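You operate a simulated robot arm through the tools that you are given. There is no shell and no other tool.

You run a simulated robot arm. Do the job below in one go: nothing can be reset, and whatever is moved stays where it is left.

TASK
Put the water cup with less oxygen on the LOW AIR pad.
Fine: meter knob to OXYGEN and left there; measure the blue and the yellow cup with the probe; rinse it after each and park it in its STORE well; the other cup stays.

Only the result counts: the job must be done as asked and must still hold three seconds after the hand-in. Knocking over, shifting, dropping, spilling or breaking anything else fails it.

THE ROBOT
A 7-joint arm with a fingered hand, fixed in place. Base frame: the origin is at the foot of the arm, x ahead of it, y to its left, z up; the work surface is at about z = 0.8. Readings come in m, rad, newtons and seconds.
Its first joint turns from -2.007 to 2.007 rad. Payload 5 kg.
The tool frame sits at the grasp point between the pads (the TCP): z along the fingers, y along the line on which they close. The tips reach 0.032 m beyond it. The gripper opens to 0.16 m. The gripper's body begins 0.089 m behind the TCP. The gripper is a hand of 4 fingers: y runs from the thumb to the fingers, the wrist lies at [0, 0, -0.267] in the tool frame, and closing takes about 1.5 s.
Orientation is that of the tool frame in the base frame, as a unit quaternion [x, y, z, w]. With the fingers straight down and closing along the base's y, the tool's x points along the base's -x, its y along +y and its z along -z.

THE INTERFACE
- The arm moves only by the tool nudge_tool. Its argument "targets" is a list of rows, each an object of numbers (a shift or turn left out is 0, a gripper value left out holds the last): "wx", "wy", "wz": the turn, a rotation vector about the tool's x, y, z in rad; "x", "y", "z": the shift along the tool's x, y, z in m; "jaw": the closure, from 0 (fully open) to 1 (shut). In form: [{"wx": .., "wy": .., "wz": .., "x": .., "y": .., "z": .., "jaw": ..}, ...]. A call has 1 to 20 rows; each row shifts and turns the commanded pose from where the row before left it, along the tool's axes as they then stand. Each row takes 0.2 s and may step no farther than 0.05 m and 0.15 rad from the row before; otherwise, or with a gripper value out of range, the whole call is refused. Where a pose cannot be reached the arm comes as near as it can. A force on the tool above 40 N (or 10 N above the force at the start of the call, whichever is more), or a blocked arm, ends the call early, and 0.2 s more pass. The fingers move at their own pace (about 0.045 m/s each) and stop on an object; they squeeze with about 30 N. The grip force told is the motor's: it shows also when the fingers shut on nothing. Time passes only in rows, and 0.2 s behind the last, so rows that do not move let the fingers close. The reply holds the time, the measured pose of the TCP, the force on the tool along the base axes, the opening and the grip force, in the units named above and with some noise, with the torque about the TCP (base axes, N m) and any sound that the robot's microphone picked up, and new pictures: "pictures" is both (left out), scene, wrist or none.
- Cameras (640 x 400 px; columns grow to the right, rows downward): "scene" is fixed at [0.2176, -0.662, 1.592]; the picture's right is [0.74, -0.68, 0.00], its down [-0.32, -0.34, -0.89] and it looks along [0.60, 0.65, -0.47] (base axes); focal length 311 px, centre (320, 200). "wrist" rides on the gripper at [0.08, -0.004, -0.114] in the tool frame; the picture's right is [0.05, 1.00, 0.00], its down [-0.82, 0.04, -0.58] and it looks along [-0.58, 0.03, 0.82] (tool axes); focal length 265 px, centre (320, 200). There is no depth. A picture from a camera that has moved, and an enlarged one, comes with that camera's place and axes in the base frame and with its lens. The place of the scene camera against the robot may be out by one fixed shift of up to 0.025 m in any direction.
- raise_lower(by): slides the trunk up (or, below 0, down) by that many m; the arm rides with it, the base frame stays. It gives what a move gives, with no picture.
- grasp_type(shape): the hand has 4 fingers and takes this shape, open, in about a second: jaw (thumb against the fingers, like two jaws); tri (thumb and two fingers); tip (a fingertip pinch); poke (one finger out to press); point (the index stretched); flat (the hand flat); cup (the hand cupped); fist (a fist). The gripper value then closes the fingers along that shape, each until it touches; the sizes above hold for jaw. It gives what a move gives, with no picture.
- zoom(camera, box): a new picture of the part [left, top, right, bottom] of that camera's present view, enlarged. The clock stands still meanwhile.
- close_job(): hands the job in; it is judged then, once.

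Nothing tells you positions but the pictures and the camera data. Unless the task says otherwise, let go and move clear before handing in.

The tools are called after "Request:" as a command line: name --argument value ..., lists and objects as JSON in quotes. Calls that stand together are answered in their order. nudge_tool: Moves the arm, as the interface text tells. Its arguments: {"type":"object","properties":{"targets":{"type":"array"},"pictures":{"type":"string","enum":["both","scene","wrist","none"]}},"required":["targets"]} The other tools are called the same way: raise_lower (by) slides the trunk up or down; grasp_type (shape) gives the hand a shape; zoom (camera, box) takes an enlarged picture of a part of a camera's view; close_job () hands the job in.

At the start:

```text
time: 0.0
position: [0.7099, 0.0379, 1.1873]
tool_rot: [-0.001, 1.0, 0.001, 0.0]
contact_force: [0.2, -0.1, 0.1]
ft_torque: [-0.03, 0.03, 0.01]
opening: 0.1598
finger_force: 0.1
shape: jaw
trunk travel left (down, up): [-0.625, 0.365]
```

scene: 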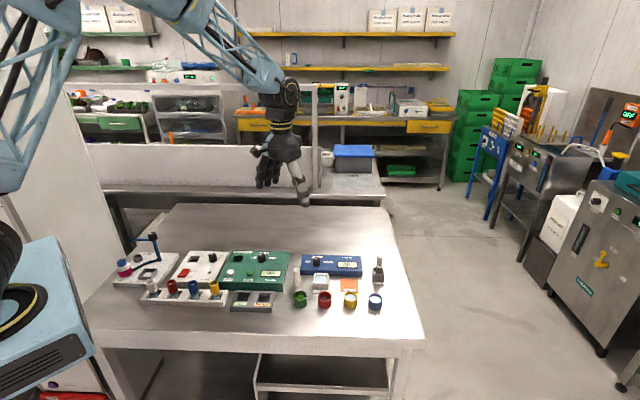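
wrist: 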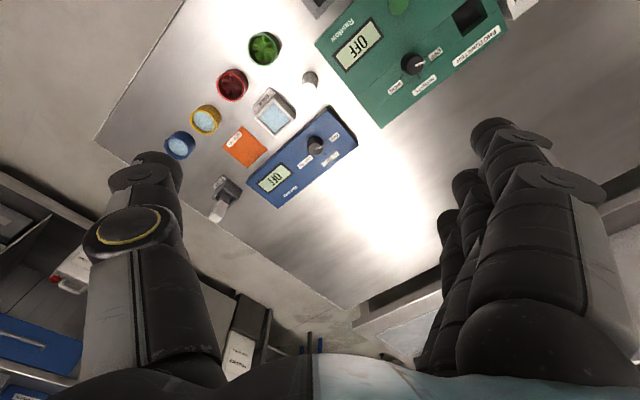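

I see a bench with a blue meter, a row of cups (green, red, yellow, blue), a rinse beaker, an orange pad and some probe. I'll enlarge the pictures before moving anything.

Request:
zoom --camera "scene" --box '[280, 240, 400, 315]'

Request:
zoom --camera "wrist" --box '[140, 20, 380, 230]'

Request:
zoom --camera "scene" --box '[100, 220, 300, 345]'

```text
5.33 times, centred on (340, 278) of scene
camera zoom: at [0.2176, -0.662, 1.592], right [0.74, -0.68, 0.0], down [-0.32, -0.34, -0.89], along [0.6, 0.65, -0.47], focal length 1659 px, centre (213, -213)
```

zoom: 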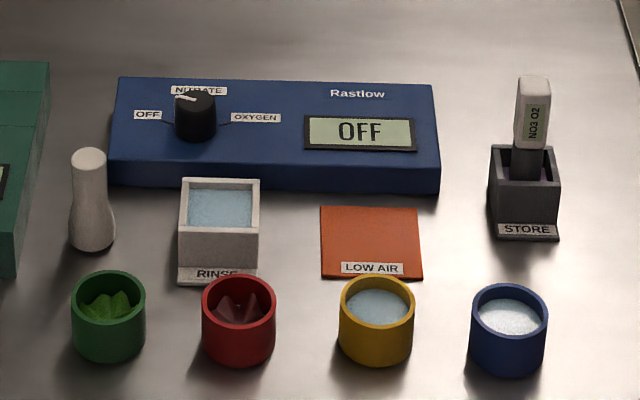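

```text
1.90 times, centred on (260, 125) of wrist
camera zoom: at [0.629, 0.0338, 1.2998], right [-0.05, 1.0, 0.0], down [0.82, 0.04, 0.58], along [0.58, 0.03, -0.82], focal length 506 px, centre (434, 343)
```

zoom: 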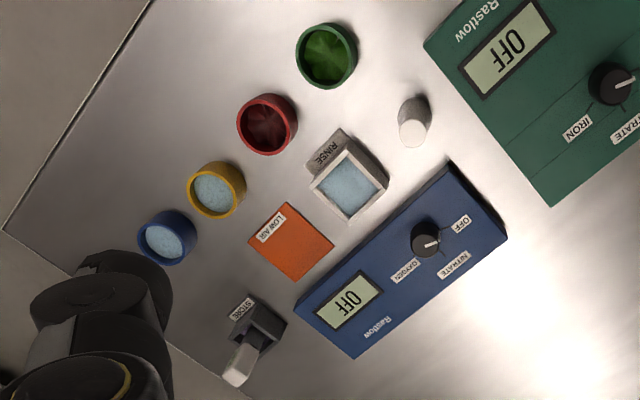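

```text
3.20 times, centred on (200, 282) of scene
camera zoom: at [0.2176, -0.662, 1.592], right [0.74, -0.68, 0.0], down [-0.32, -0.34, -0.89], along [0.6, 0.65, -0.47], focal length 995 px, centre (704, -64)
```

zoom: 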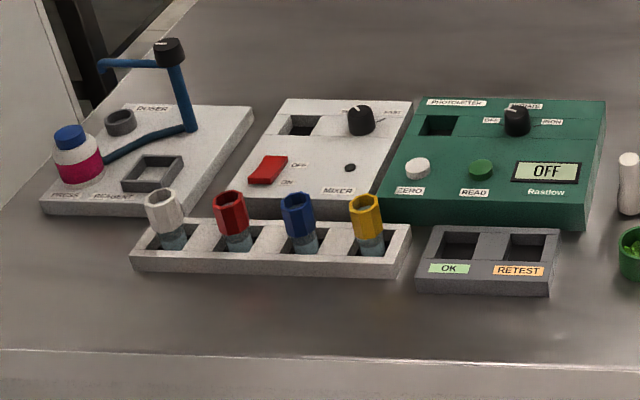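

The blue meter's row runs diagonally at about -45° in the base frame, with the knob near (0.81, 0.04), the probe in its STORE well near (0.94, -0.14), the yellow cup near (0.79, -0.15) and the blue cup near (0.835, -0.21). Next I'll move closer and turn the hand to line up with that row for a better look.

Request:
nudge_tool --targets '[{"x": -0.005, "y": -0.024, "z": 0.022}, {"x": -0.005, "y": -0.024, "z": 0.022}, {"x": -0.005, "y": -0.024, "z": 0.022}, {"x": -0.005, "y": -0.024, "z": 0.022}, {"wz": -0.131}, {"wz": -0.131}, {"wz": -0.131}, {"wz": -0.131}, {"wz": -0.131}, {"wz": -0.131}, {}]' --pictures "both"

```text
time: 2.4
position: [0.7292, -0.0578, 1.0989]
tool_rot: [-0.383, 0.924, 0.0, 0.001]
contact_force: [0.7, -0.2, 0.1]
ft_torque: [0.01, -0.03, -0.02]
opening: 0.16
finger_force: 0.0
shape: jaw
trunk travel left (down, up): [-0.625, 0.365]
camera wrist: at [0.6757, -0.1179, 1.2116], right [-0.74, 0.67, 0.0], down [0.55, 0.61, 0.58], along [0.39, 0.43, -0.82], focal length 265 px, centre (320, 200)
```

scene: 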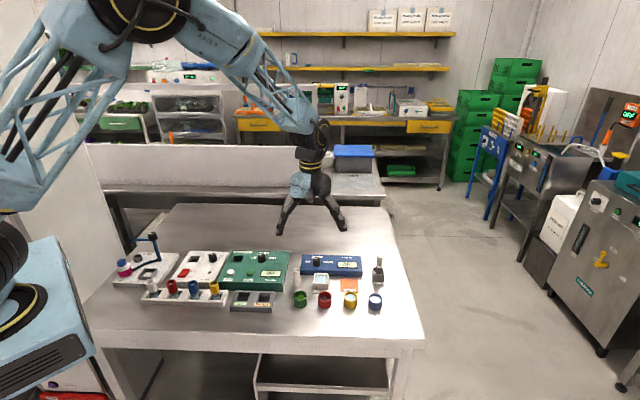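
wrist: 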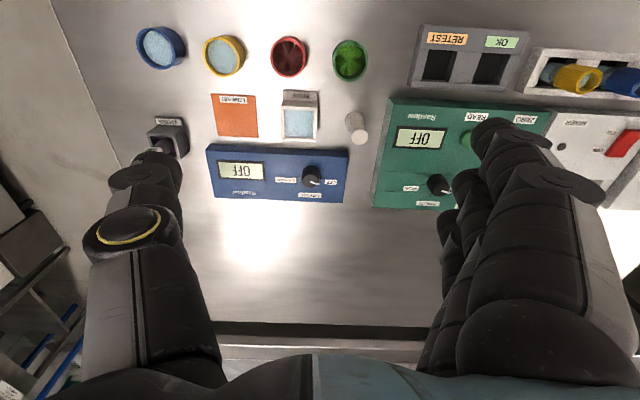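

The hand is now lined up with the blue meter's row and the view is clear. I'll enlarge the meter, store well and cups.

Request:
zoom --camera "wrist" --box '[200, 80, 380, 210]'

Request:
zoom --camera "wrist" --box '[120, 10, 380, 170]'

Request:
zoom --camera "scene" --box '[295, 245, 345, 275]'

```text
3.08 times, centred on (290, 145) of wrist
camera zoom: at [0.6757, -0.1179, 1.2116], right [-0.74, 0.67, 0.0], down [0.55, 0.61, 0.58], along [0.39, 0.43, -0.82], focal length 817 px, centre (412, 369)
```

zoom: 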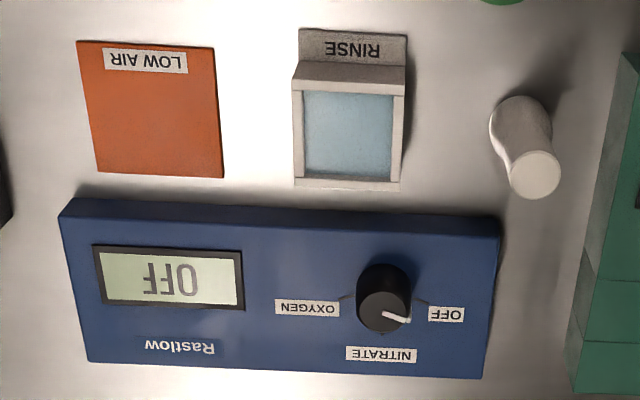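

```text
2.46 times, centred on (250, 90) of wrist
camera zoom: at [0.6757, -0.1179, 1.2116], right [-0.74, 0.67, 0.0], down [0.55, 0.61, 0.58], along [0.39, 0.43, -0.82], focal length 653 px, centre (492, 471)
```

zoom: 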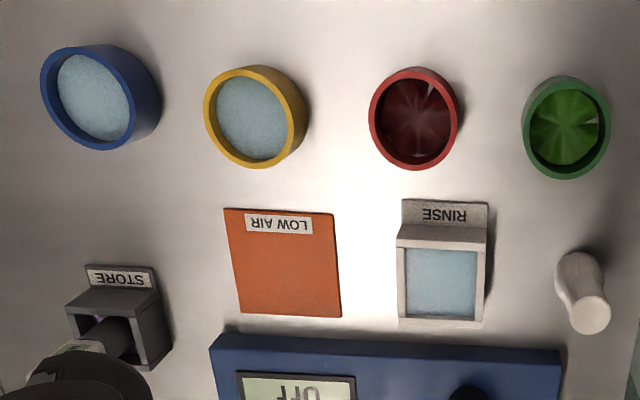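

```text
12.80 times, centred on (320, 260) of scene
camera zoom: at [0.2176, -0.662, 1.592], right [0.74, -0.68, 0.0], down [-0.32, -0.34, -0.89], along [0.6, 0.65, -0.47], focal length 3981 px, centre (320, -568)
```

zoom: 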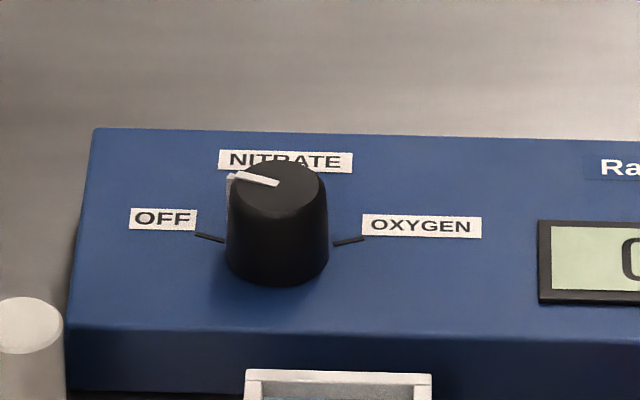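

The knob reads OFF, with its mark about 20° above left, and OXYGEN is about 140° clockwise from that. I take the knob to be 27 mm wide with its top at z≈0.85, near (0.832, 0.035). I'll go above it with the jaw part closed and check the alignment.

Request:
nudge_tool --targets '[{"x": -0.0462, "y": -0.0023, "jaw": 0.6}, {"x": -0.0462, "y": -0.0023}, {"x": -0.0462, "y": -0.0023}, {"z": 0.037}, {"z": 0.037}, {"z": 0.037}, {"z": 0.037}, {}, {}]'

```text
time: 4.4
position: [0.831, 0.0348, 0.9516]
tool_rot: [-0.385, 0.923, 0.001, -0.001]
contact_force: [0.3, -0.6, -0.7]
ft_torque: [0.0, 0.02, 0.01]
opening: 0.0649
finger_force: 0.0
shape: jaw
trunk travel left (down, up): [-0.625, 0.365]
camera wrist: at [0.7779, -0.0244, 1.0642], right [-0.74, 0.67, 0.0], down [0.55, 0.61, 0.58], along [0.39, 0.43, -0.82], focal length 265 px, centre (320, 200)
```

scene: 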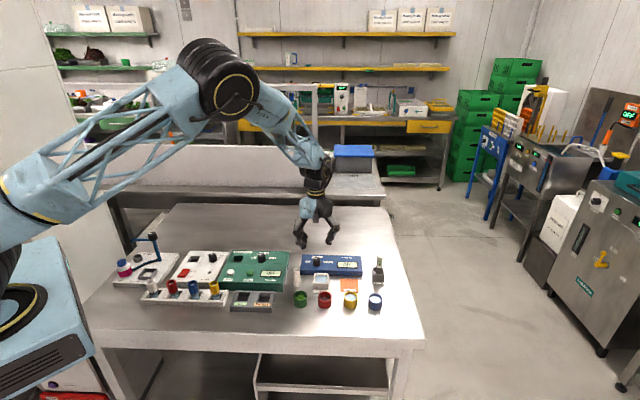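
wrist: 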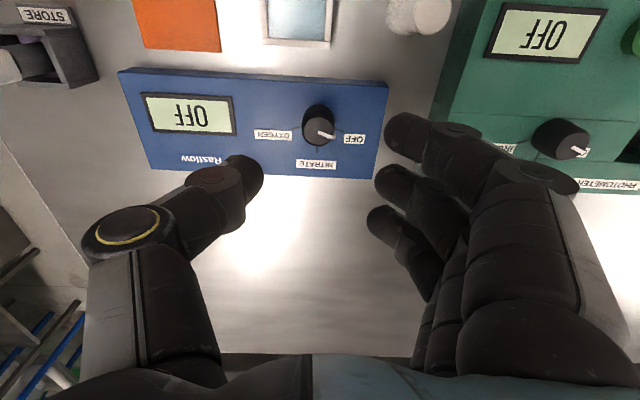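

The knob looks close to centred under the tool. I'll enlarge it to measure the offset exactly.

Request:
zoom --camera "wrist" --box '[240, 80, 400, 180]'

Request:
zoom --camera "scene" --box '[280, 180, 400, 280]'

```text
4.00 times, centred on (320, 130) of wrist
camera zoom: at [0.7779, -0.0244, 1.0642], right [-0.74, 0.67, 0.0], down [0.55, 0.61, 0.58], along [0.39, 0.43, -0.82], focal length 1062 px, centre (320, 480)
```

zoom: 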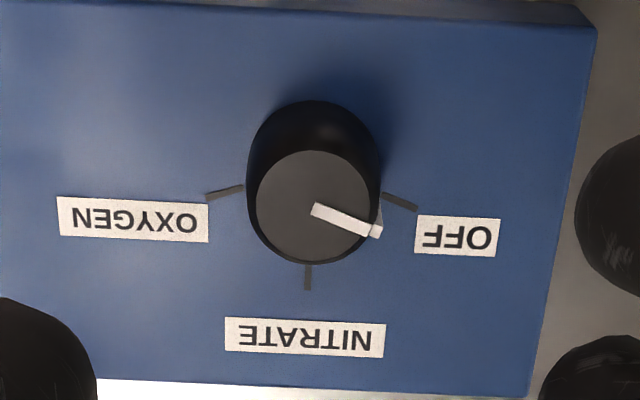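

```text
4.00 times, centred on (340, 230) of scene
camera zoom: at [0.2176, -0.662, 1.592], right [0.74, -0.68, 0.0], down [-0.32, -0.34, -0.89], along [0.6, 0.65, -0.47], focal length 1244 px, centre (240, 80)
```

zoom: 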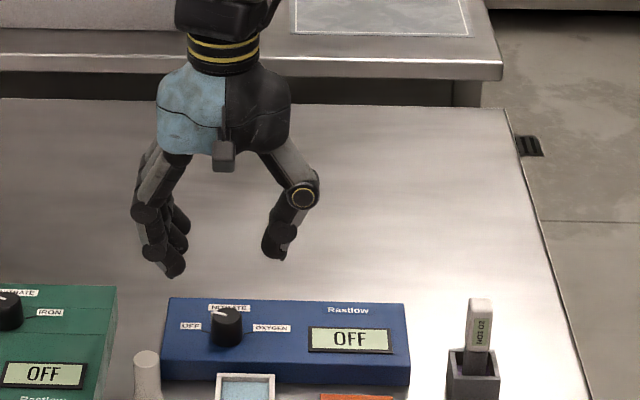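

The knob is about 2 mm off along tool -y and 1 mm forward, and the tips line up as expected. I'll correct that, turn the hand a little further anticlockwise to leave room for the twist, and go down around the knob without closing yet.

Request:
nudge_tool --targets '[{"x": -0.001, "y": -0.002}, {"wz": -0.15}, {"wz": -0.15}, {"z": 0.03}, {"z": 0.03}, {"z": 0.027}, {}]'

```text
time: 6.0
position: [0.8344, 0.0336, 0.8648]
tool_rot: [-0.517, 0.856, 0.0, 0.0]
contact_force: [0.5, 0.2, -1.0]
ft_torque: [0.02, 0.01, 0.01]
opening: 0.0647
finger_force: 0.0
shape: jaw
trunk travel left (down, up): [-0.625, 0.365]
camera wrist: at [0.8004, -0.0389, 0.977], right [-0.91, 0.42, 0.0], down [0.34, 0.74, 0.58], along [0.24, 0.52, -0.82], focal length 265 px, centre (320, 200)
```

scene: 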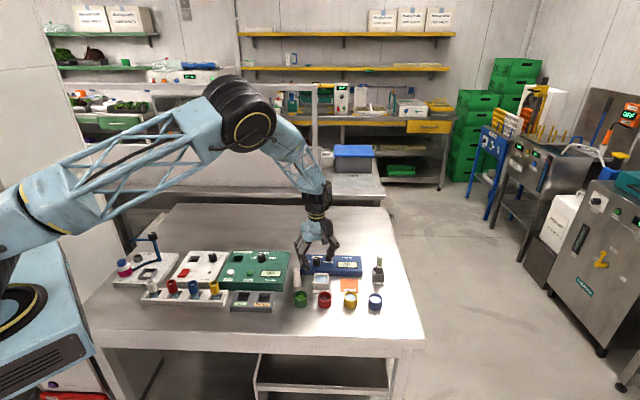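
wrist: 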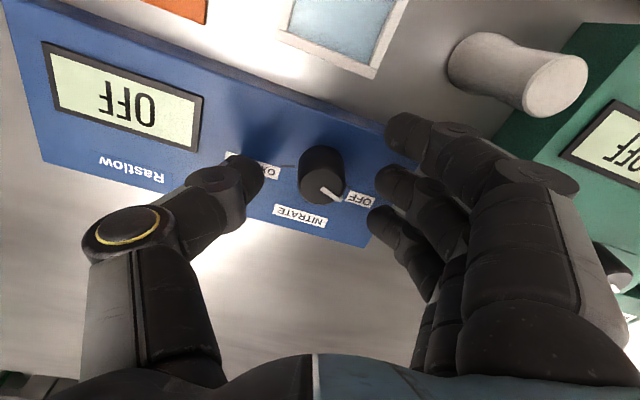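

The fingers straddle the knob and it is centred between thumb and middle finger. I'll close on it now.

Request:
nudge_tool --targets '[{"jaw": 1.0}, {}, {}, {}, {}, {}]'

```text
time: 7.4
position: [0.8368, 0.0337, 0.8637]
tool_rot: [-0.517, 0.856, 0.0, 0.0]
contact_force: [11.3, -3.9, -2.9]
ft_torque: [-0.06, -0.12, -0.01]
opening: 0.008
finger_force: 30.6
shape: jaw
trunk travel left (down, up): [-0.625, 0.365]
camera wrist: at [0.8017, -0.0401, 0.977], right [-0.91, 0.42, 0.0], down [0.34, 0.74, 0.58], along [0.24, 0.52, -0.82], focal length 265 px, centre (320, 200)
```

scene: 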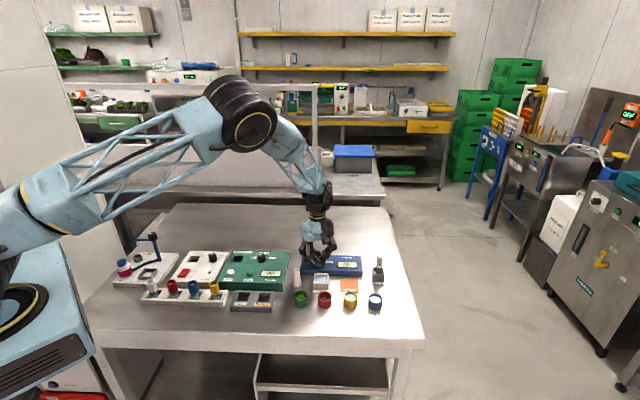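
wrist: 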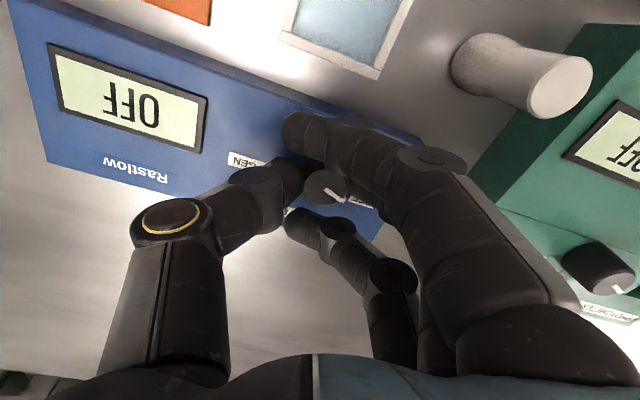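

The hand has closed with a small side force of about 11 N. I'll look closely at how the knob sits between the fingers.

Request:
zoom --camera "wrist" --box '[240, 90, 400, 250]'

Request:
zoom --camera "scene" --box '[285, 210, 375, 280]'

```text
2.50 times, centred on (320, 170) of wrist
camera zoom: at [0.8017, -0.0401, 0.977], right [-0.91, 0.42, 0.0], down [0.34, 0.74, 0.58], along [0.24, 0.52, -0.82], focal length 664 px, centre (320, 275)
```

zoom: 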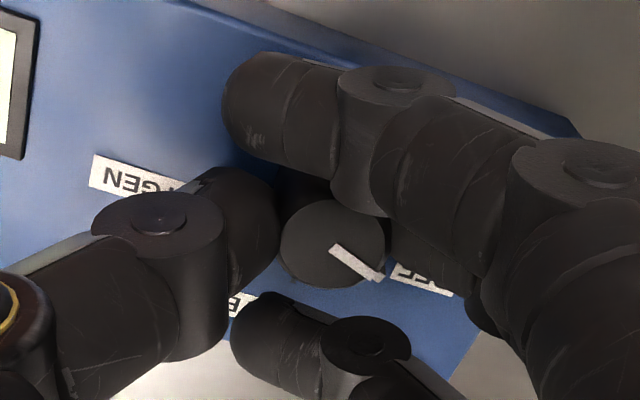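

```text
5.71 times, centred on (330, 245) of scene
camera zoom: at [0.2176, -0.662, 1.592], right [0.74, -0.68, 0.0], down [-0.32, -0.34, -0.89], along [0.6, 0.65, -0.47], focal length 1777 px, centre (263, -57)
```

zoom: 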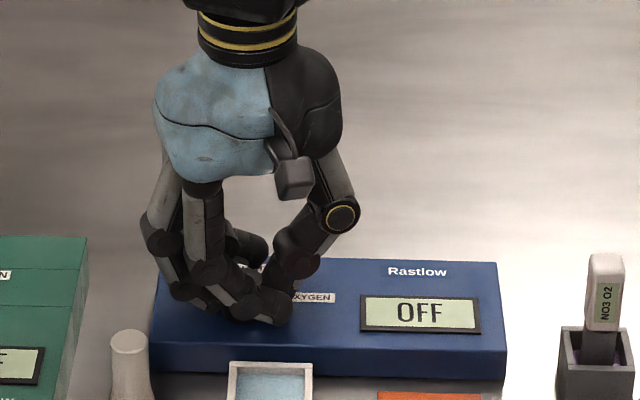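

The knob is caged by the thumb and three fingers. I'll relieve the side force with a small shift and start the clockwise twist.

Request:
nudge_tool --targets '[{"y": -0.002}, {"wz": 0.12}, {"wz": 0.12}, {"wz": 0.12}, {"wz": 0.12}, {"wz": 0.12}, {}]'

```text
time: 9.0
position: [0.8358, 0.0321, 0.8642]
tool_rot: [-0.239, 0.971, 0.001, -0.001]
contact_force: [-5.4, -13.4, 1.3]
ft_torque: [-0.19, 0.18, 0.06]
opening: 0.0078
finger_force: 30.0
shape: jaw
trunk travel left (down, up): [-0.625, 0.365]
camera wrist: at [0.766, -0.0093, 0.9769], right [-0.51, 0.86, 0.0], down [0.7, 0.42, 0.58], along [0.5, 0.29, -0.82], focal length 265 px, centre (320, 200)
```

scene: 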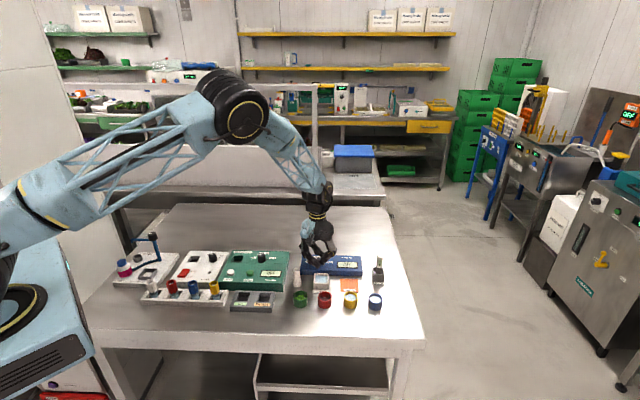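
wrist: 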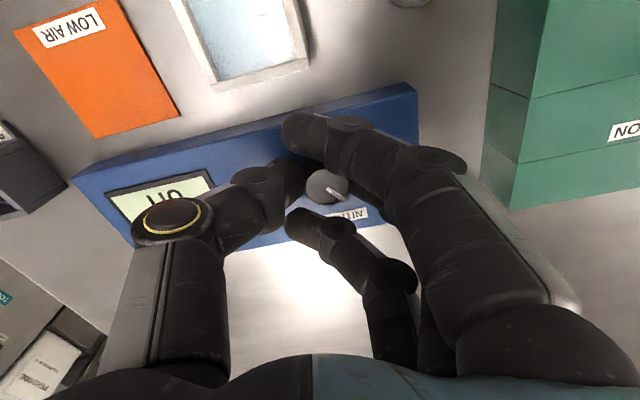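

The hand has turned 0.6 rad. I'll check whether the knob's mark turned with it.

Request:
zoom --camera "wrist" --box '[240, 90, 400, 250]'

Request:
zoom --camera "scene" --box '[285, 210, 375, 280]'

```text
2.50 times, centred on (320, 170) of wrist
camera zoom: at [0.766, -0.0093, 0.9769], right [-0.51, 0.86, 0.0], down [0.7, 0.42, 0.58], along [0.5, 0.29, -0.82], focal length 664 px, centre (320, 275)
```

zoom: 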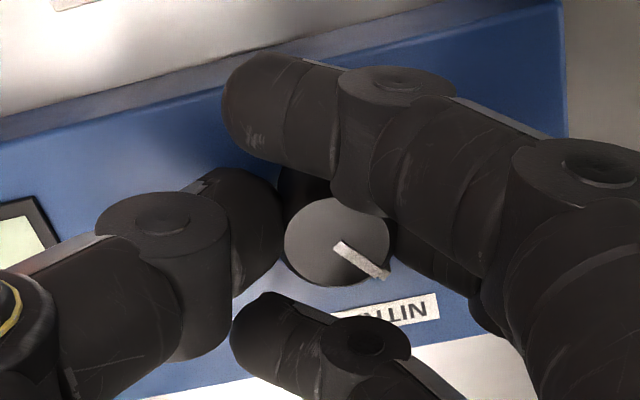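

```text
5.71 times, centred on (330, 245) of scene
camera zoom: at [0.2176, -0.662, 1.592], right [0.74, -0.68, 0.0], down [-0.32, -0.34, -0.89], along [0.6, 0.65, -0.47], focal length 1777 px, centre (263, -57)
```

zoom: 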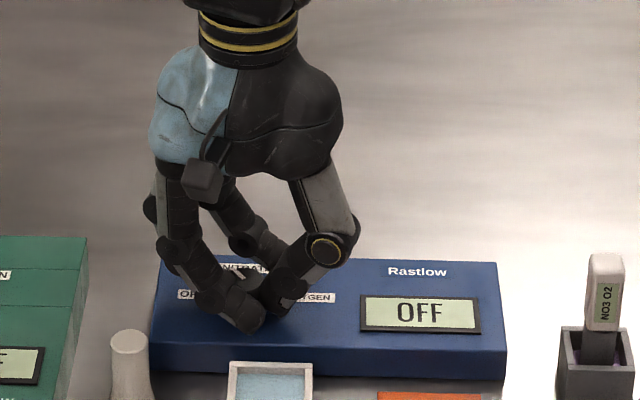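

The mark turned with the hand, so the grip holds. I'll continue the twist and compensate for the knob sitting about 4 mm towards +y in the hand, stopping to check before the end.

Request:
nudge_tool --targets '[{"x": 0.002}, {"wz": 0.15, "x": 0.0006}, {"wz": 0.15, "x": 0.0006}, {"wz": 0.15, "x": 0.0006}, {"wz": 0.15, "x": 0.0006}, {"wz": 0.15, "x": 0.0006}, {"wz": 0.15, "x": 0.0006}, {"wz": 0.15, "x": 0.0006}, {"wz": 0.15, "x": 0.0006}, {"wz": 0.15, "x": 0.0006}, {}]'

Request:
zoom --camera "wrist" --box '[240, 90, 400, 250]'

Request:
zoom --camera "scene" --box '[285, 210, 375, 280]'

```text
time: 11.4
position: [0.8297, 0.0332, 0.8654]
tool_rot: [0.419, 0.908, 0.0, 0.0]
contact_force: [-3.4, -5.6, -1.4]
ft_torque: [0.02, -0.07, 0.02]
opening: 0.0075
finger_force: 30.6
shape: jaw
trunk travel left (down, up): [-0.625, 0.365]
camera wrist: at [0.7738, 0.0917, 0.9768], right [0.73, 0.69, 0.0], down [0.56, -0.59, 0.58], along [0.4, -0.42, -0.82], focal length 265 px, centre (320, 200)
```

scene: 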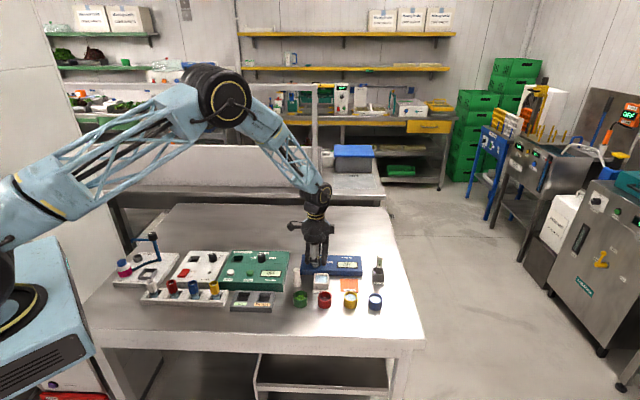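
wrist: 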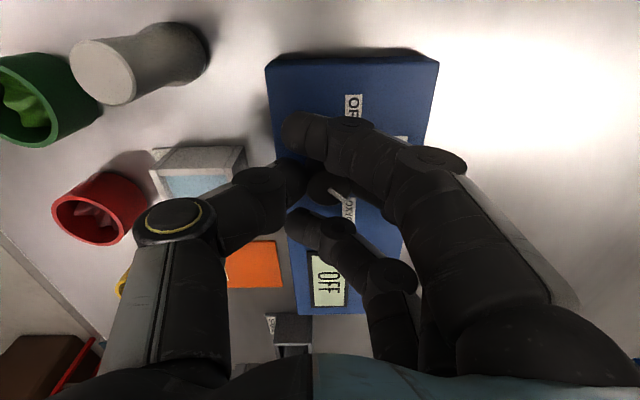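

```text
2.50 times, centred on (320, 170) of wrist
camera zoom: at [0.7738, 0.0917, 0.9768], right [0.73, 0.69, 0.0], down [0.56, -0.59, 0.58], along [0.4, -0.42, -0.82], focal length 664 px, centre (320, 275)
```

zoom: 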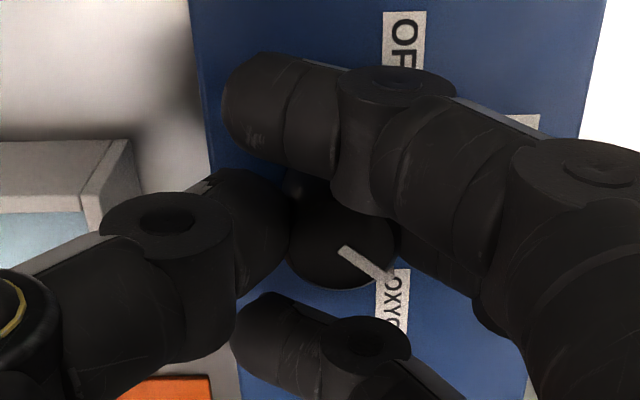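

```text
5.71 times, centred on (330, 245) of scene
camera zoom: at [0.2176, -0.662, 1.592], right [0.74, -0.68, 0.0], down [-0.32, -0.34, -0.89], along [0.6, 0.65, -0.47], focal length 1777 px, centre (263, -57)
```

zoom: 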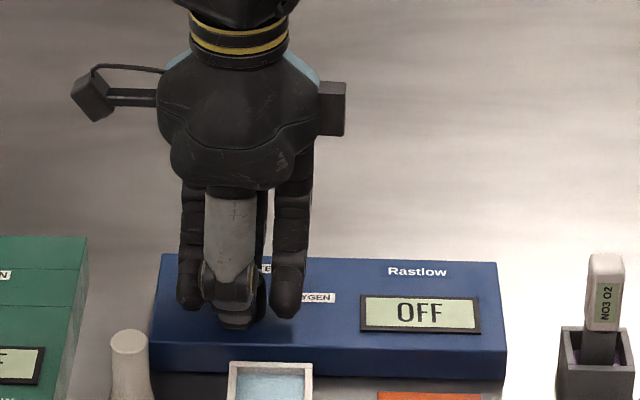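

The knob has turned about 1.95 rad and the display still reads OFF, because the mark is between NITRATE and OXYGEN. About 0.49 rad more should bring it onto OXYGEN.

Request:
nudge_tool --targets '[{"wz": 0.13, "x": 0.0006}, {"wz": 0.13, "x": 0.0006}, {"wz": 0.13, "x": 0.0006}, {"wz": 0.1, "x": 0.0004}, {}]'

Request:
zoom --camera "wrist" --box '[240, 90, 400, 250]'

Request:
zoom --camera "scene" --box '[285, 210, 375, 280]'

```text
time: 12.6
position: [0.8283, 0.0364, 0.8643]
tool_rot: [0.627, 0.779, -0.001, 0.0]
contact_force: [-3.3, -1.4, -1.1]
ft_torque: [0.03, -0.14, -0.04]
opening: 0.0068
finger_force: 29.3
shape: jaw
trunk travel left (down, up): [-0.625, 0.365]
camera wrist: at [0.8066, 0.1131, 0.9768], right [0.96, 0.27, 0.0], down [0.22, -0.79, 0.58], along [0.15, -0.56, -0.82], focal length 265 px, centre (320, 200)
```

scene: 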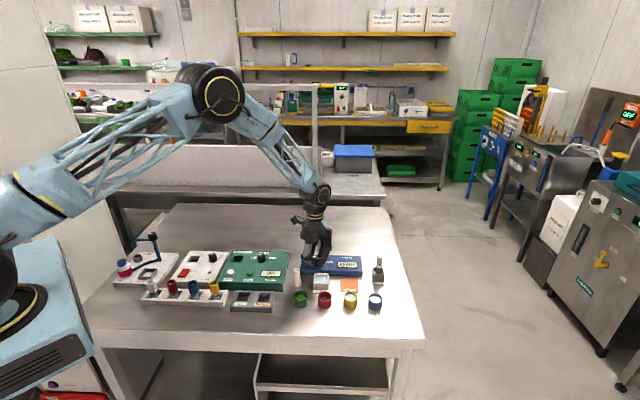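
wrist: 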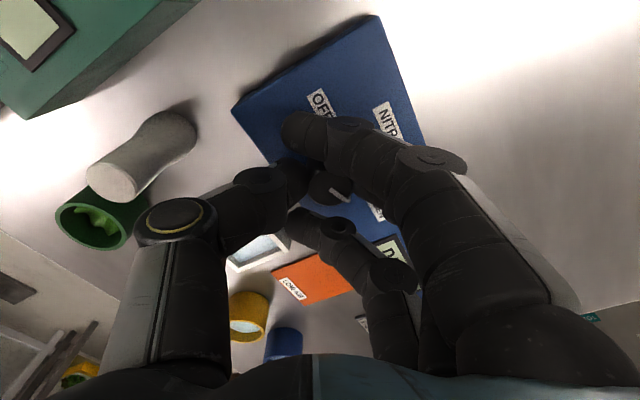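

```text
2.50 times, centred on (320, 170) of wrist
camera zoom: at [0.8066, 0.1131, 0.9768], right [0.96, 0.27, 0.0], down [0.22, -0.79, 0.58], along [0.15, -0.56, -0.82], focal length 664 px, centre (320, 275)
```

zoom: 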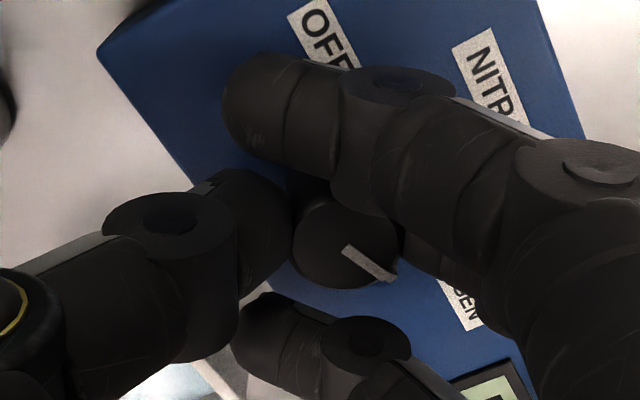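

```text
5.71 times, centred on (330, 245) of scene
camera zoom: at [0.2176, -0.662, 1.592], right [0.74, -0.68, 0.0], down [-0.32, -0.34, -0.89], along [0.6, 0.65, -0.47], focal length 1777 px, centre (263, -57)
```

zoom: 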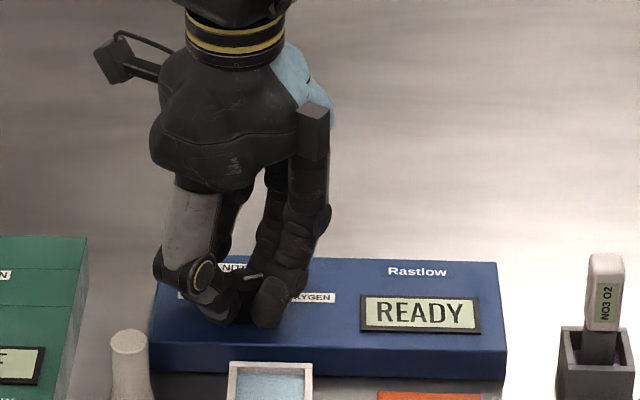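

The display now reads READY, so the knob is on OXYGEN. I'll open gently, rise straight up and confirm the mark's position.

Request:
nudge_tool --targets '[{"jaw": 0.6}, {}, {}, {}, {"z": -0.03}, {"z": -0.04}, {"z": -0.04}, {"z": -0.04}, {}]'

Request:
zoom --camera "scene" --box '[285, 230, 395, 300]'

```text
time: 14.6
position: [0.8289, 0.0353, 1.0124]
tool_rot: [0.626, 0.78, 0.0, 0.0]
contact_force: [-0.2, -0.5, -0.6]
ft_torque: [0.0, 0.03, 0.03]
opening: 0.0635
finger_force: 0.1
shape: jaw
trunk travel left (down, up): [-0.625, 0.365]
camera wrist: at [0.8069, 0.1125, 1.1255], right [0.96, 0.27, 0.0], down [0.22, -0.79, 0.58], along [0.15, -0.56, -0.82], focal length 265 px, centre (320, 200)
```

scene: 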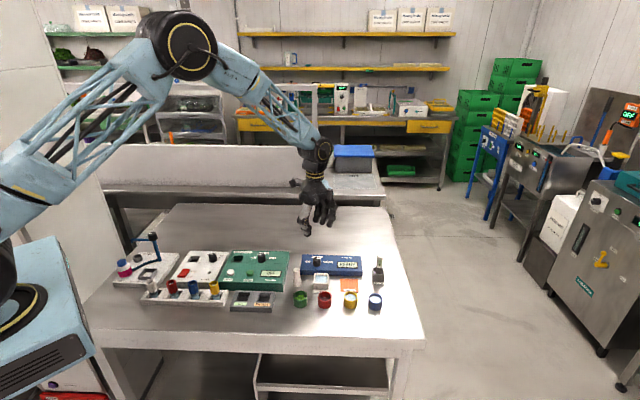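
wrist: 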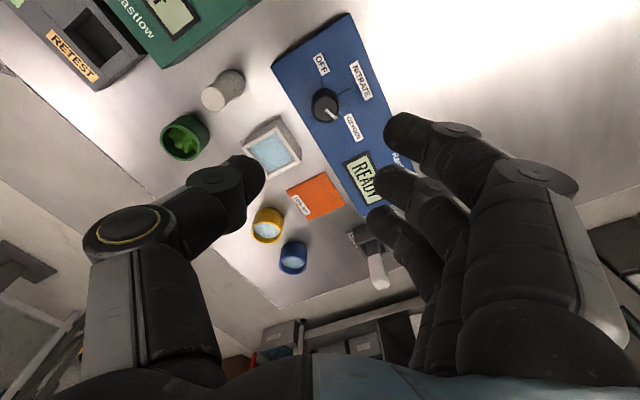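

```text
5.71 times, centred on (340, 265) of scene
camera zoom: at [0.2176, -0.662, 1.592], right [0.74, -0.68, 0.0], down [-0.32, -0.34, -0.89], along [0.6, 0.65, -0.47], focal length 1777 px, centre (206, -171)
```

zoom: 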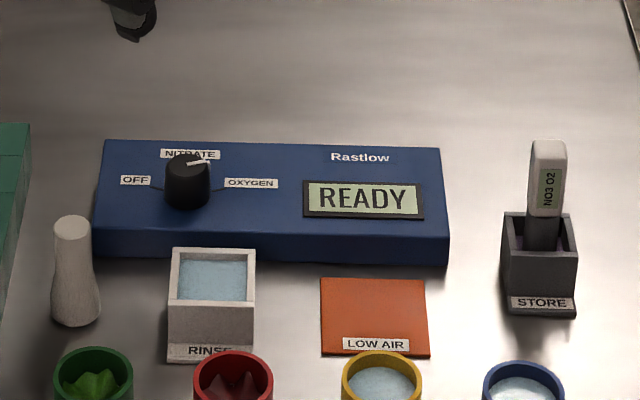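

The meter shows READY with the mark on OXYGEN. Next is the probe, so I'll turn the hand back in line with the row and move above the STORE well for a close look.

Request:
nudge_tool --targets '[{"wz": -0.1427, "z": -0.003}, {"wz": -0.1427, "z": -0.003}, {"wz": -0.1427, "z": -0.003}, {"wz": -0.1427, "z": -0.003}, {"wz": -0.1427, "z": -0.003}, {"wz": -0.1427, "z": -0.003}, {"wz": -0.1427, "z": -0.003}, {"wz": -0.1427, "z": -0.003}, {"wz": -0.1427, "z": -0.003}, {"wz": -0.1427, "z": -0.003}, {"wz": -0.1427, "z": -0.003}, {"wz": -0.1427, "z": -0.003}, {"wz": -0.1427, "z": -0.003}, {"wz": -0.1427, "z": -0.003}, {"wz": -0.1427, "z": -0.003}, {"x": 0.0096, "y": -0.0402}, {"x": 0.0096, "y": -0.0402}, {"x": 0.0096, "y": -0.0402}, {"x": 0.0096, "y": -0.0402}, {"x": 0.0096, "y": -0.0402}]'

Request:
zoom --camera "wrist" --box '[240, 60, 400, 220]'

Request:
zoom --camera "scene" --box '[350, 240, 410, 290]'

```text
time: 18.8
position: [0.9367, -0.1407, 1.0586]
tool_rot: [-0.384, 0.923, 0.001, 0.0]
contact_force: [0.5, -0.2, 0.5]
ft_torque: [0.01, 0.03, 0.04]
opening: 0.0636
finger_force: 0.0
shape: jaw
trunk travel left (down, up): [-0.625, 0.365]
camera wrist: at [0.8834, -0.2019, 1.1708], right [-0.74, 0.67, 0.0], down [0.55, 0.61, 0.58], along [0.38, 0.43, -0.82], focal length 265 px, centre (320, 200)
```

scene: 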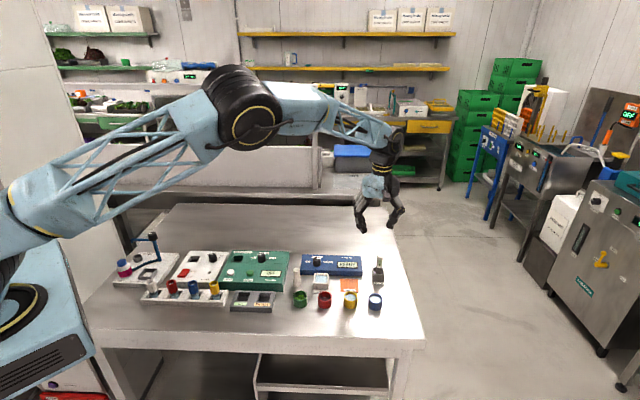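
wrist: 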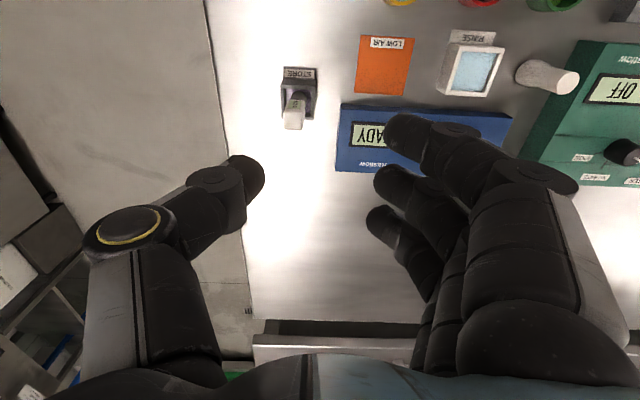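

```text
2.50 times, centred on (320, 140) of wrist
camera zoom: at [0.8834, -0.2019, 1.1708], right [-0.74, 0.67, 0.0], down [0.55, 0.61, 0.58], along [0.38, 0.43, -0.82], focal length 664 px, centre (320, 350)
```

zoom: 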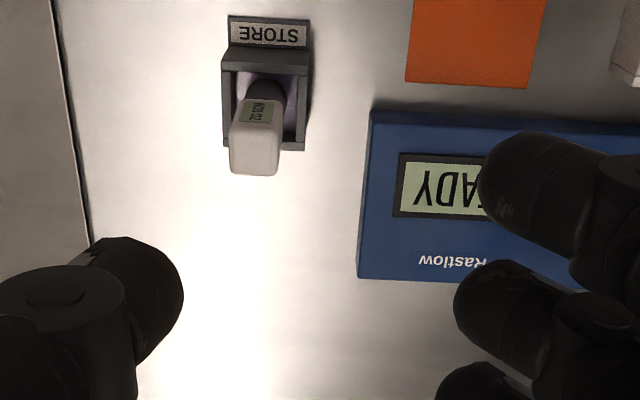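

```text
8.00 times, centred on (380, 265) of scene
camera zoom: at [0.2176, -0.662, 1.592], right [0.74, -0.68, 0.0], down [-0.32, -0.34, -0.89], along [0.6, 0.65, -0.47], focal length 2488 px, centre (-160, -320)
```

zoom: 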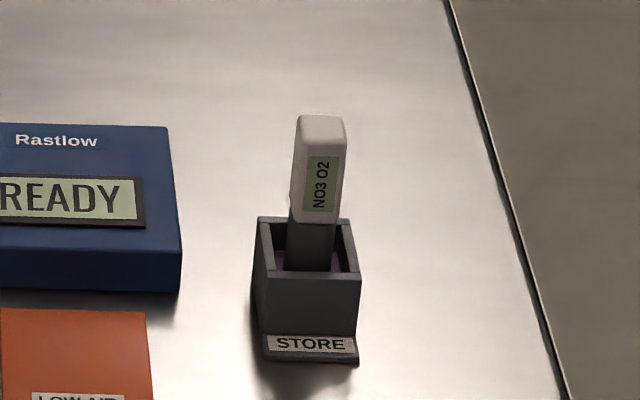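

The probe is a light square handle, about 20 mm wide, standing in the STORE well near (0.961, -0.155) with its top at about z=0.905. I'll centre above it and look again before going down.

Request:
nudge_tool --targets '[{"x": -0.0039, "y": -0.014, "z": 0.02}, {"x": -0.0039, "y": -0.014, "z": 0.0386}, {}, {}]' --pictures "wrist"

Request:
zoom --camera "wrist" --box '[240, 60, 400, 220]'

Request:
zoom --camera "scene" --box '[330, 200, 420, 290]'

```text
time: 19.8
position: [0.9624, -0.1545, 1.001]
tool_rot: [-0.384, 0.923, 0.0, 0.0]
contact_force: [-0.3, -0.7, 0.0]
ft_torque: [-0.01, -0.04, -0.02]
opening: 0.0637
finger_force: 0.0
shape: jaw
trunk travel left (down, up): [-0.625, 0.365]
camera wrist: at [0.9087, -0.2145, 1.1128], right [-0.74, 0.67, 0.0], down [0.55, 0.61, 0.58], along [0.39, 0.43, -0.82], focal length 265 px, centre (320, 200)
```

wrist: 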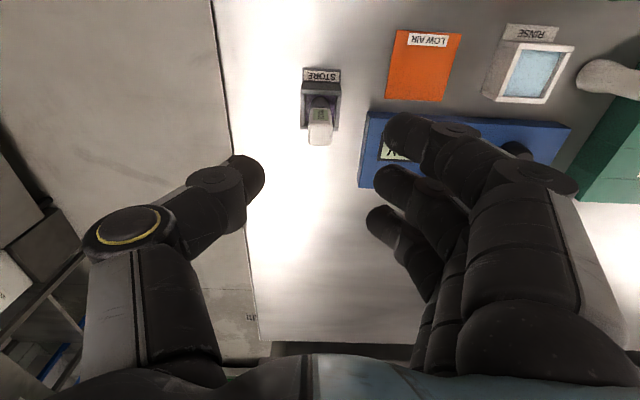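

```text
2.50 times, centred on (320, 140) of wrist
camera zoom: at [0.9087, -0.2145, 1.1128], right [-0.74, 0.67, 0.0], down [0.55, 0.61, 0.58], along [0.39, 0.43, -0.82], focal length 664 px, centre (320, 350)
```

zoom: 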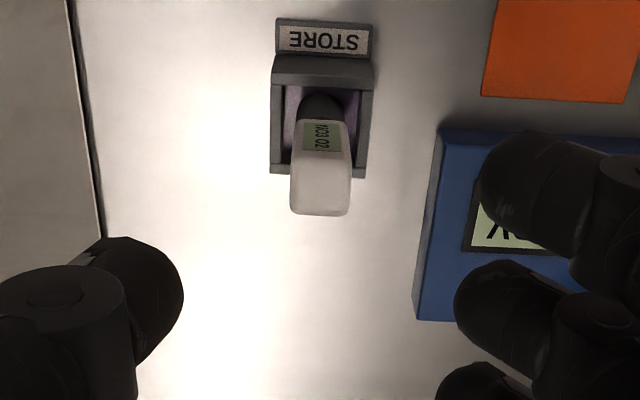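

```text
4.44 times, centred on (375, 245) of scene
camera zoom: at [0.2176, -0.662, 1.592], right [0.74, -0.68, 0.0], down [-0.32, -0.34, -0.89], along [0.6, 0.65, -0.47], focal length 1382 px, centre (76, 0)
```

zoom: 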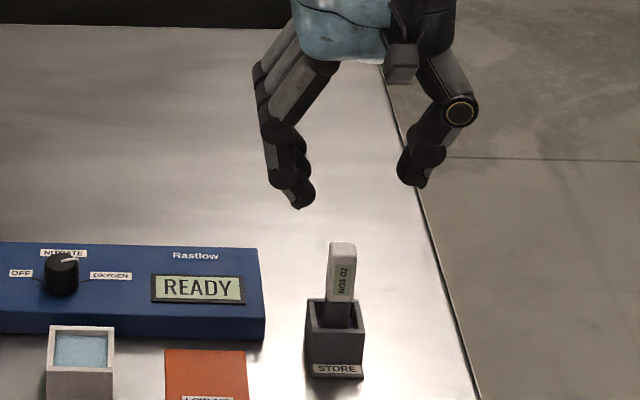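

Both views agree on the probe at (0.962, -0.154), top z≈0.905, handle about 19 mm square, and the hand is centred over it. I'll go down around the handle without closing.

Request:
nudge_tool --targets '[{"x": -0.001, "z": 0.027}, {"z": 0.027}, {"z": 0.027}, {"z": 0.027}, {}]'

Request:
zoom --camera "wrist" --box '[220, 100, 420, 260]'

Request:
zoom --camera "scene" --box '[330, 220, 420, 290]'

```text
time: 21.0
position: [0.964, -0.154, 0.8916]
tool_rot: [-0.384, 0.923, -0.001, 0.0]
contact_force: [-0.4, -0.6, -0.5]
ft_torque: [-0.03, 0.01, -0.01]
opening: 0.0638
finger_force: 0.0
shape: jaw
trunk travel left (down, up): [-0.625, 0.365]
camera wrist: at [0.9087, -0.2136, 1.0045], right [-0.74, 0.67, 0.0], down [0.55, 0.61, 0.58], along [0.39, 0.43, -0.82], focal length 265 px, centre (320, 200)
```

scene: 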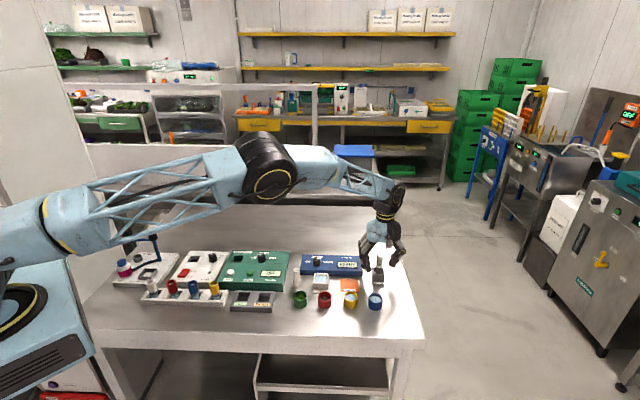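
wrist: 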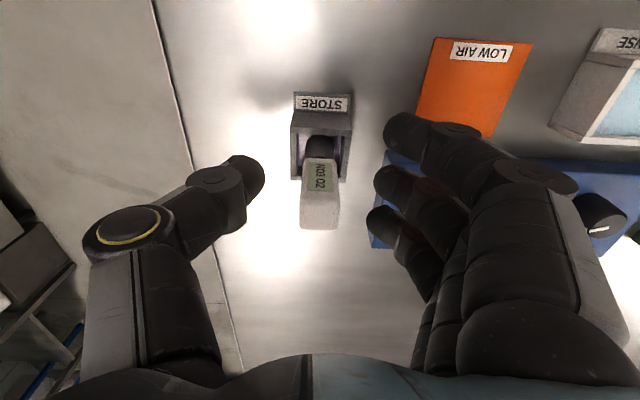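

```text
2.50 times, centred on (320, 180) of wrist
camera zoom: at [0.9087, -0.2136, 1.0045], right [-0.74, 0.67, 0.0], down [0.55, 0.61, 0.58], along [0.39, 0.43, -0.82], focal length 664 px, centre (320, 250)
```

zoom: 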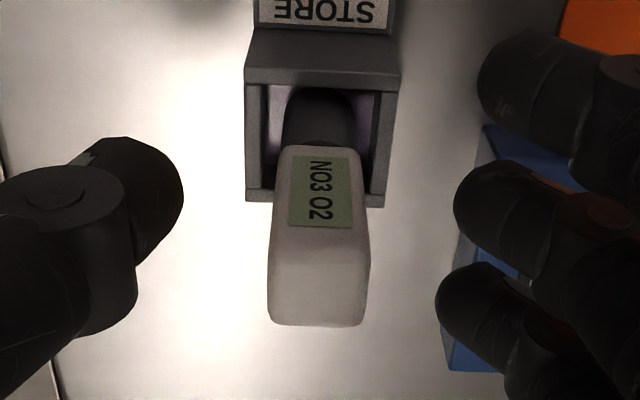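

```text
5.71 times, centred on (375, 255) of scene
camera zoom: at [0.2176, -0.662, 1.592], right [0.74, -0.68, 0.0], down [-0.32, -0.34, -0.89], along [0.6, 0.65, -0.47], focal length 1777 px, centre (6, -114)
```

zoom: 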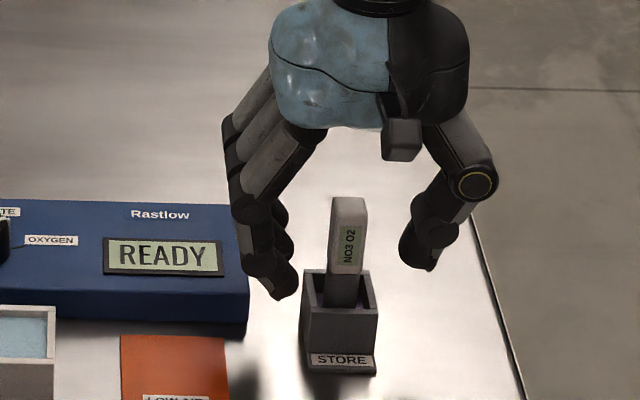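

The handle is centred between thumb and middle finger, with the tips just above its lower end. I'll close on it.

Request:
nudge_tool --targets '[{"x": 0.001}, {"jaw": 1.0}, {}, {}, {}, {}, {}]'

Request:
zoom --camera "wrist" --box '[220, 100, 420, 260]'

Request:
zoom --camera "scene" --box '[330, 220, 420, 290]'

```text
time: 22.6
position: [0.9608, -0.1538, 0.8927]
tool_rot: [-0.384, 0.923, 0.0, 0.001]
contact_force: [-0.8, 0.3, 0.6]
ft_torque: [0.05, 0.05, -0.01]
opening: 0.002
finger_force: 30.2
shape: jaw
trunk travel left (down, up): [-0.625, 0.365]
camera wrist: at [0.908, -0.214, 1.0046], right [-0.74, 0.67, 0.0], down [0.55, 0.61, 0.58], along [0.38, 0.43, -0.82], focal length 265 px, centre (320, 200)
```

scene: 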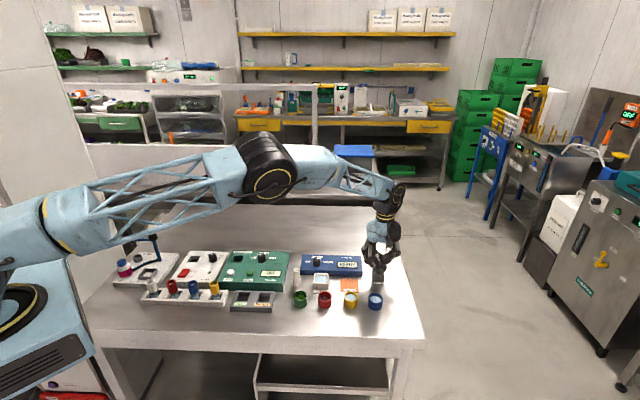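
wrist: 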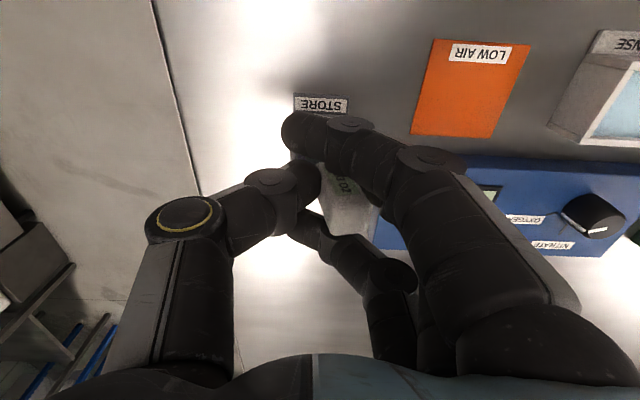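

```text
2.50 times, centred on (320, 180) of wrist
camera zoom: at [0.908, -0.214, 1.0046], right [-0.74, 0.67, 0.0], down [0.55, 0.61, 0.58], along [0.38, 0.43, -0.82], focal length 664 px, centre (320, 250)
```

zoom: 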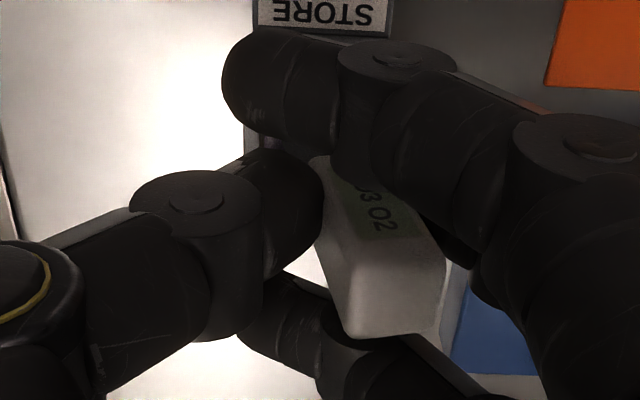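

```text
5.71 times, centred on (375, 255) of scene
camera zoom: at [0.2176, -0.662, 1.592], right [0.74, -0.68, 0.0], down [-0.32, -0.34, -0.89], along [0.6, 0.65, -0.47], focal length 1777 px, centre (6, -114)
```

zoom: 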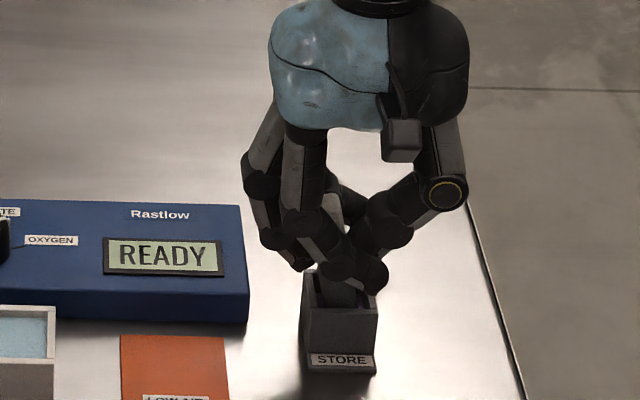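

The thumb pushed the probe off upright, so it now leans toward the fingers at about 10°, because the grip closes off-centre towards +y. I'll reopen, let it stand again and re-centre to allow for this.

Request:
nudge_tool --targets '[{"jaw": 0.9}, {}, {"jaw": 0.8}, {}, {"jaw": 0.6}, {}, {}, {}]' --pictures "wrist"

Request:
zoom --camera "wrist" --box '[220, 100, 420, 260]'

Request:
zoom --camera "scene" --box '[330, 220, 420, 290]'

```text
time: 24.4
position: [0.9616, -0.1545, 0.8919]
tool_rot: [-0.384, 0.923, 0.0, 0.0]
contact_force: [0.2, 0.0, -0.7]
ft_torque: [0.02, -0.02, 0.02]
opening: 0.0631
finger_force: 0.1
shape: jaw
trunk travel left (down, up): [-0.625, 0.365]
camera wrist: at [0.9081, -0.2143, 1.0047], right [-0.74, 0.67, 0.0], down [0.55, 0.61, 0.58], along [0.39, 0.43, -0.82], focal length 265 px, centre (320, 200)
```

wrist: 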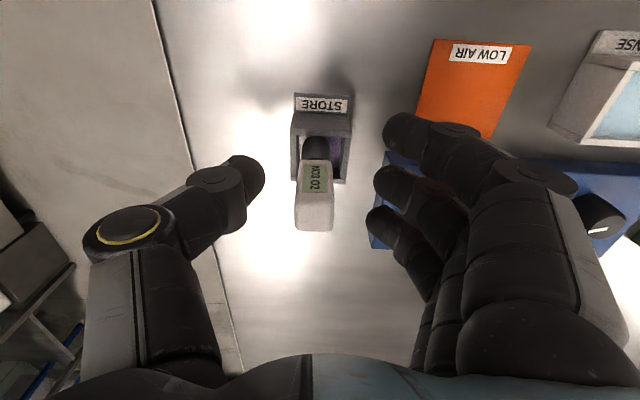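

```text
2.50 times, centred on (320, 180) of wrist
camera zoom: at [0.9081, -0.2143, 1.0047], right [-0.74, 0.67, 0.0], down [0.55, 0.61, 0.58], along [0.39, 0.43, -0.82], focal length 664 px, centre (320, 250)
```

zoom: 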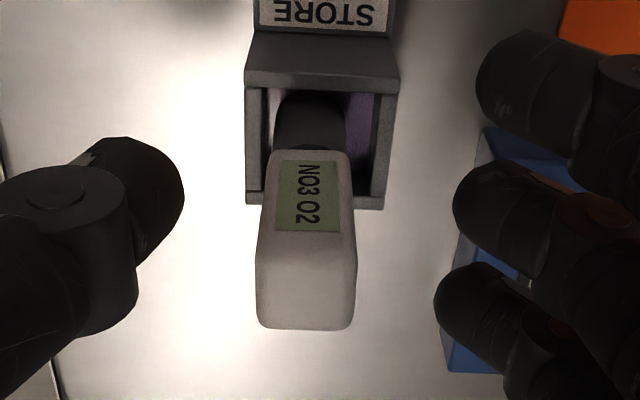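

```text
5.71 times, centred on (375, 255) of scene
camera zoom: at [0.2176, -0.662, 1.592], right [0.74, -0.68, 0.0], down [-0.32, -0.34, -0.89], along [0.6, 0.65, -0.47], focal length 1777 px, centre (6, -114)
```

zoom: 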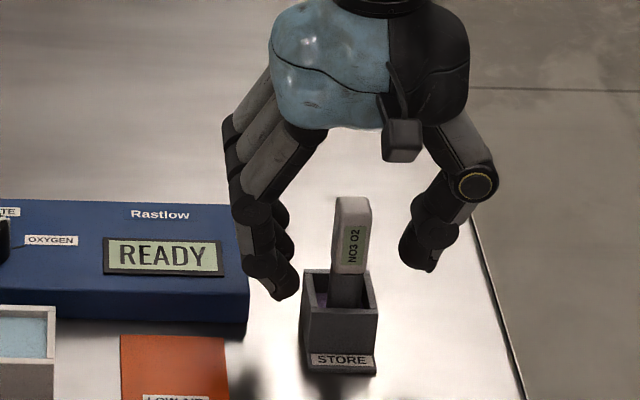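

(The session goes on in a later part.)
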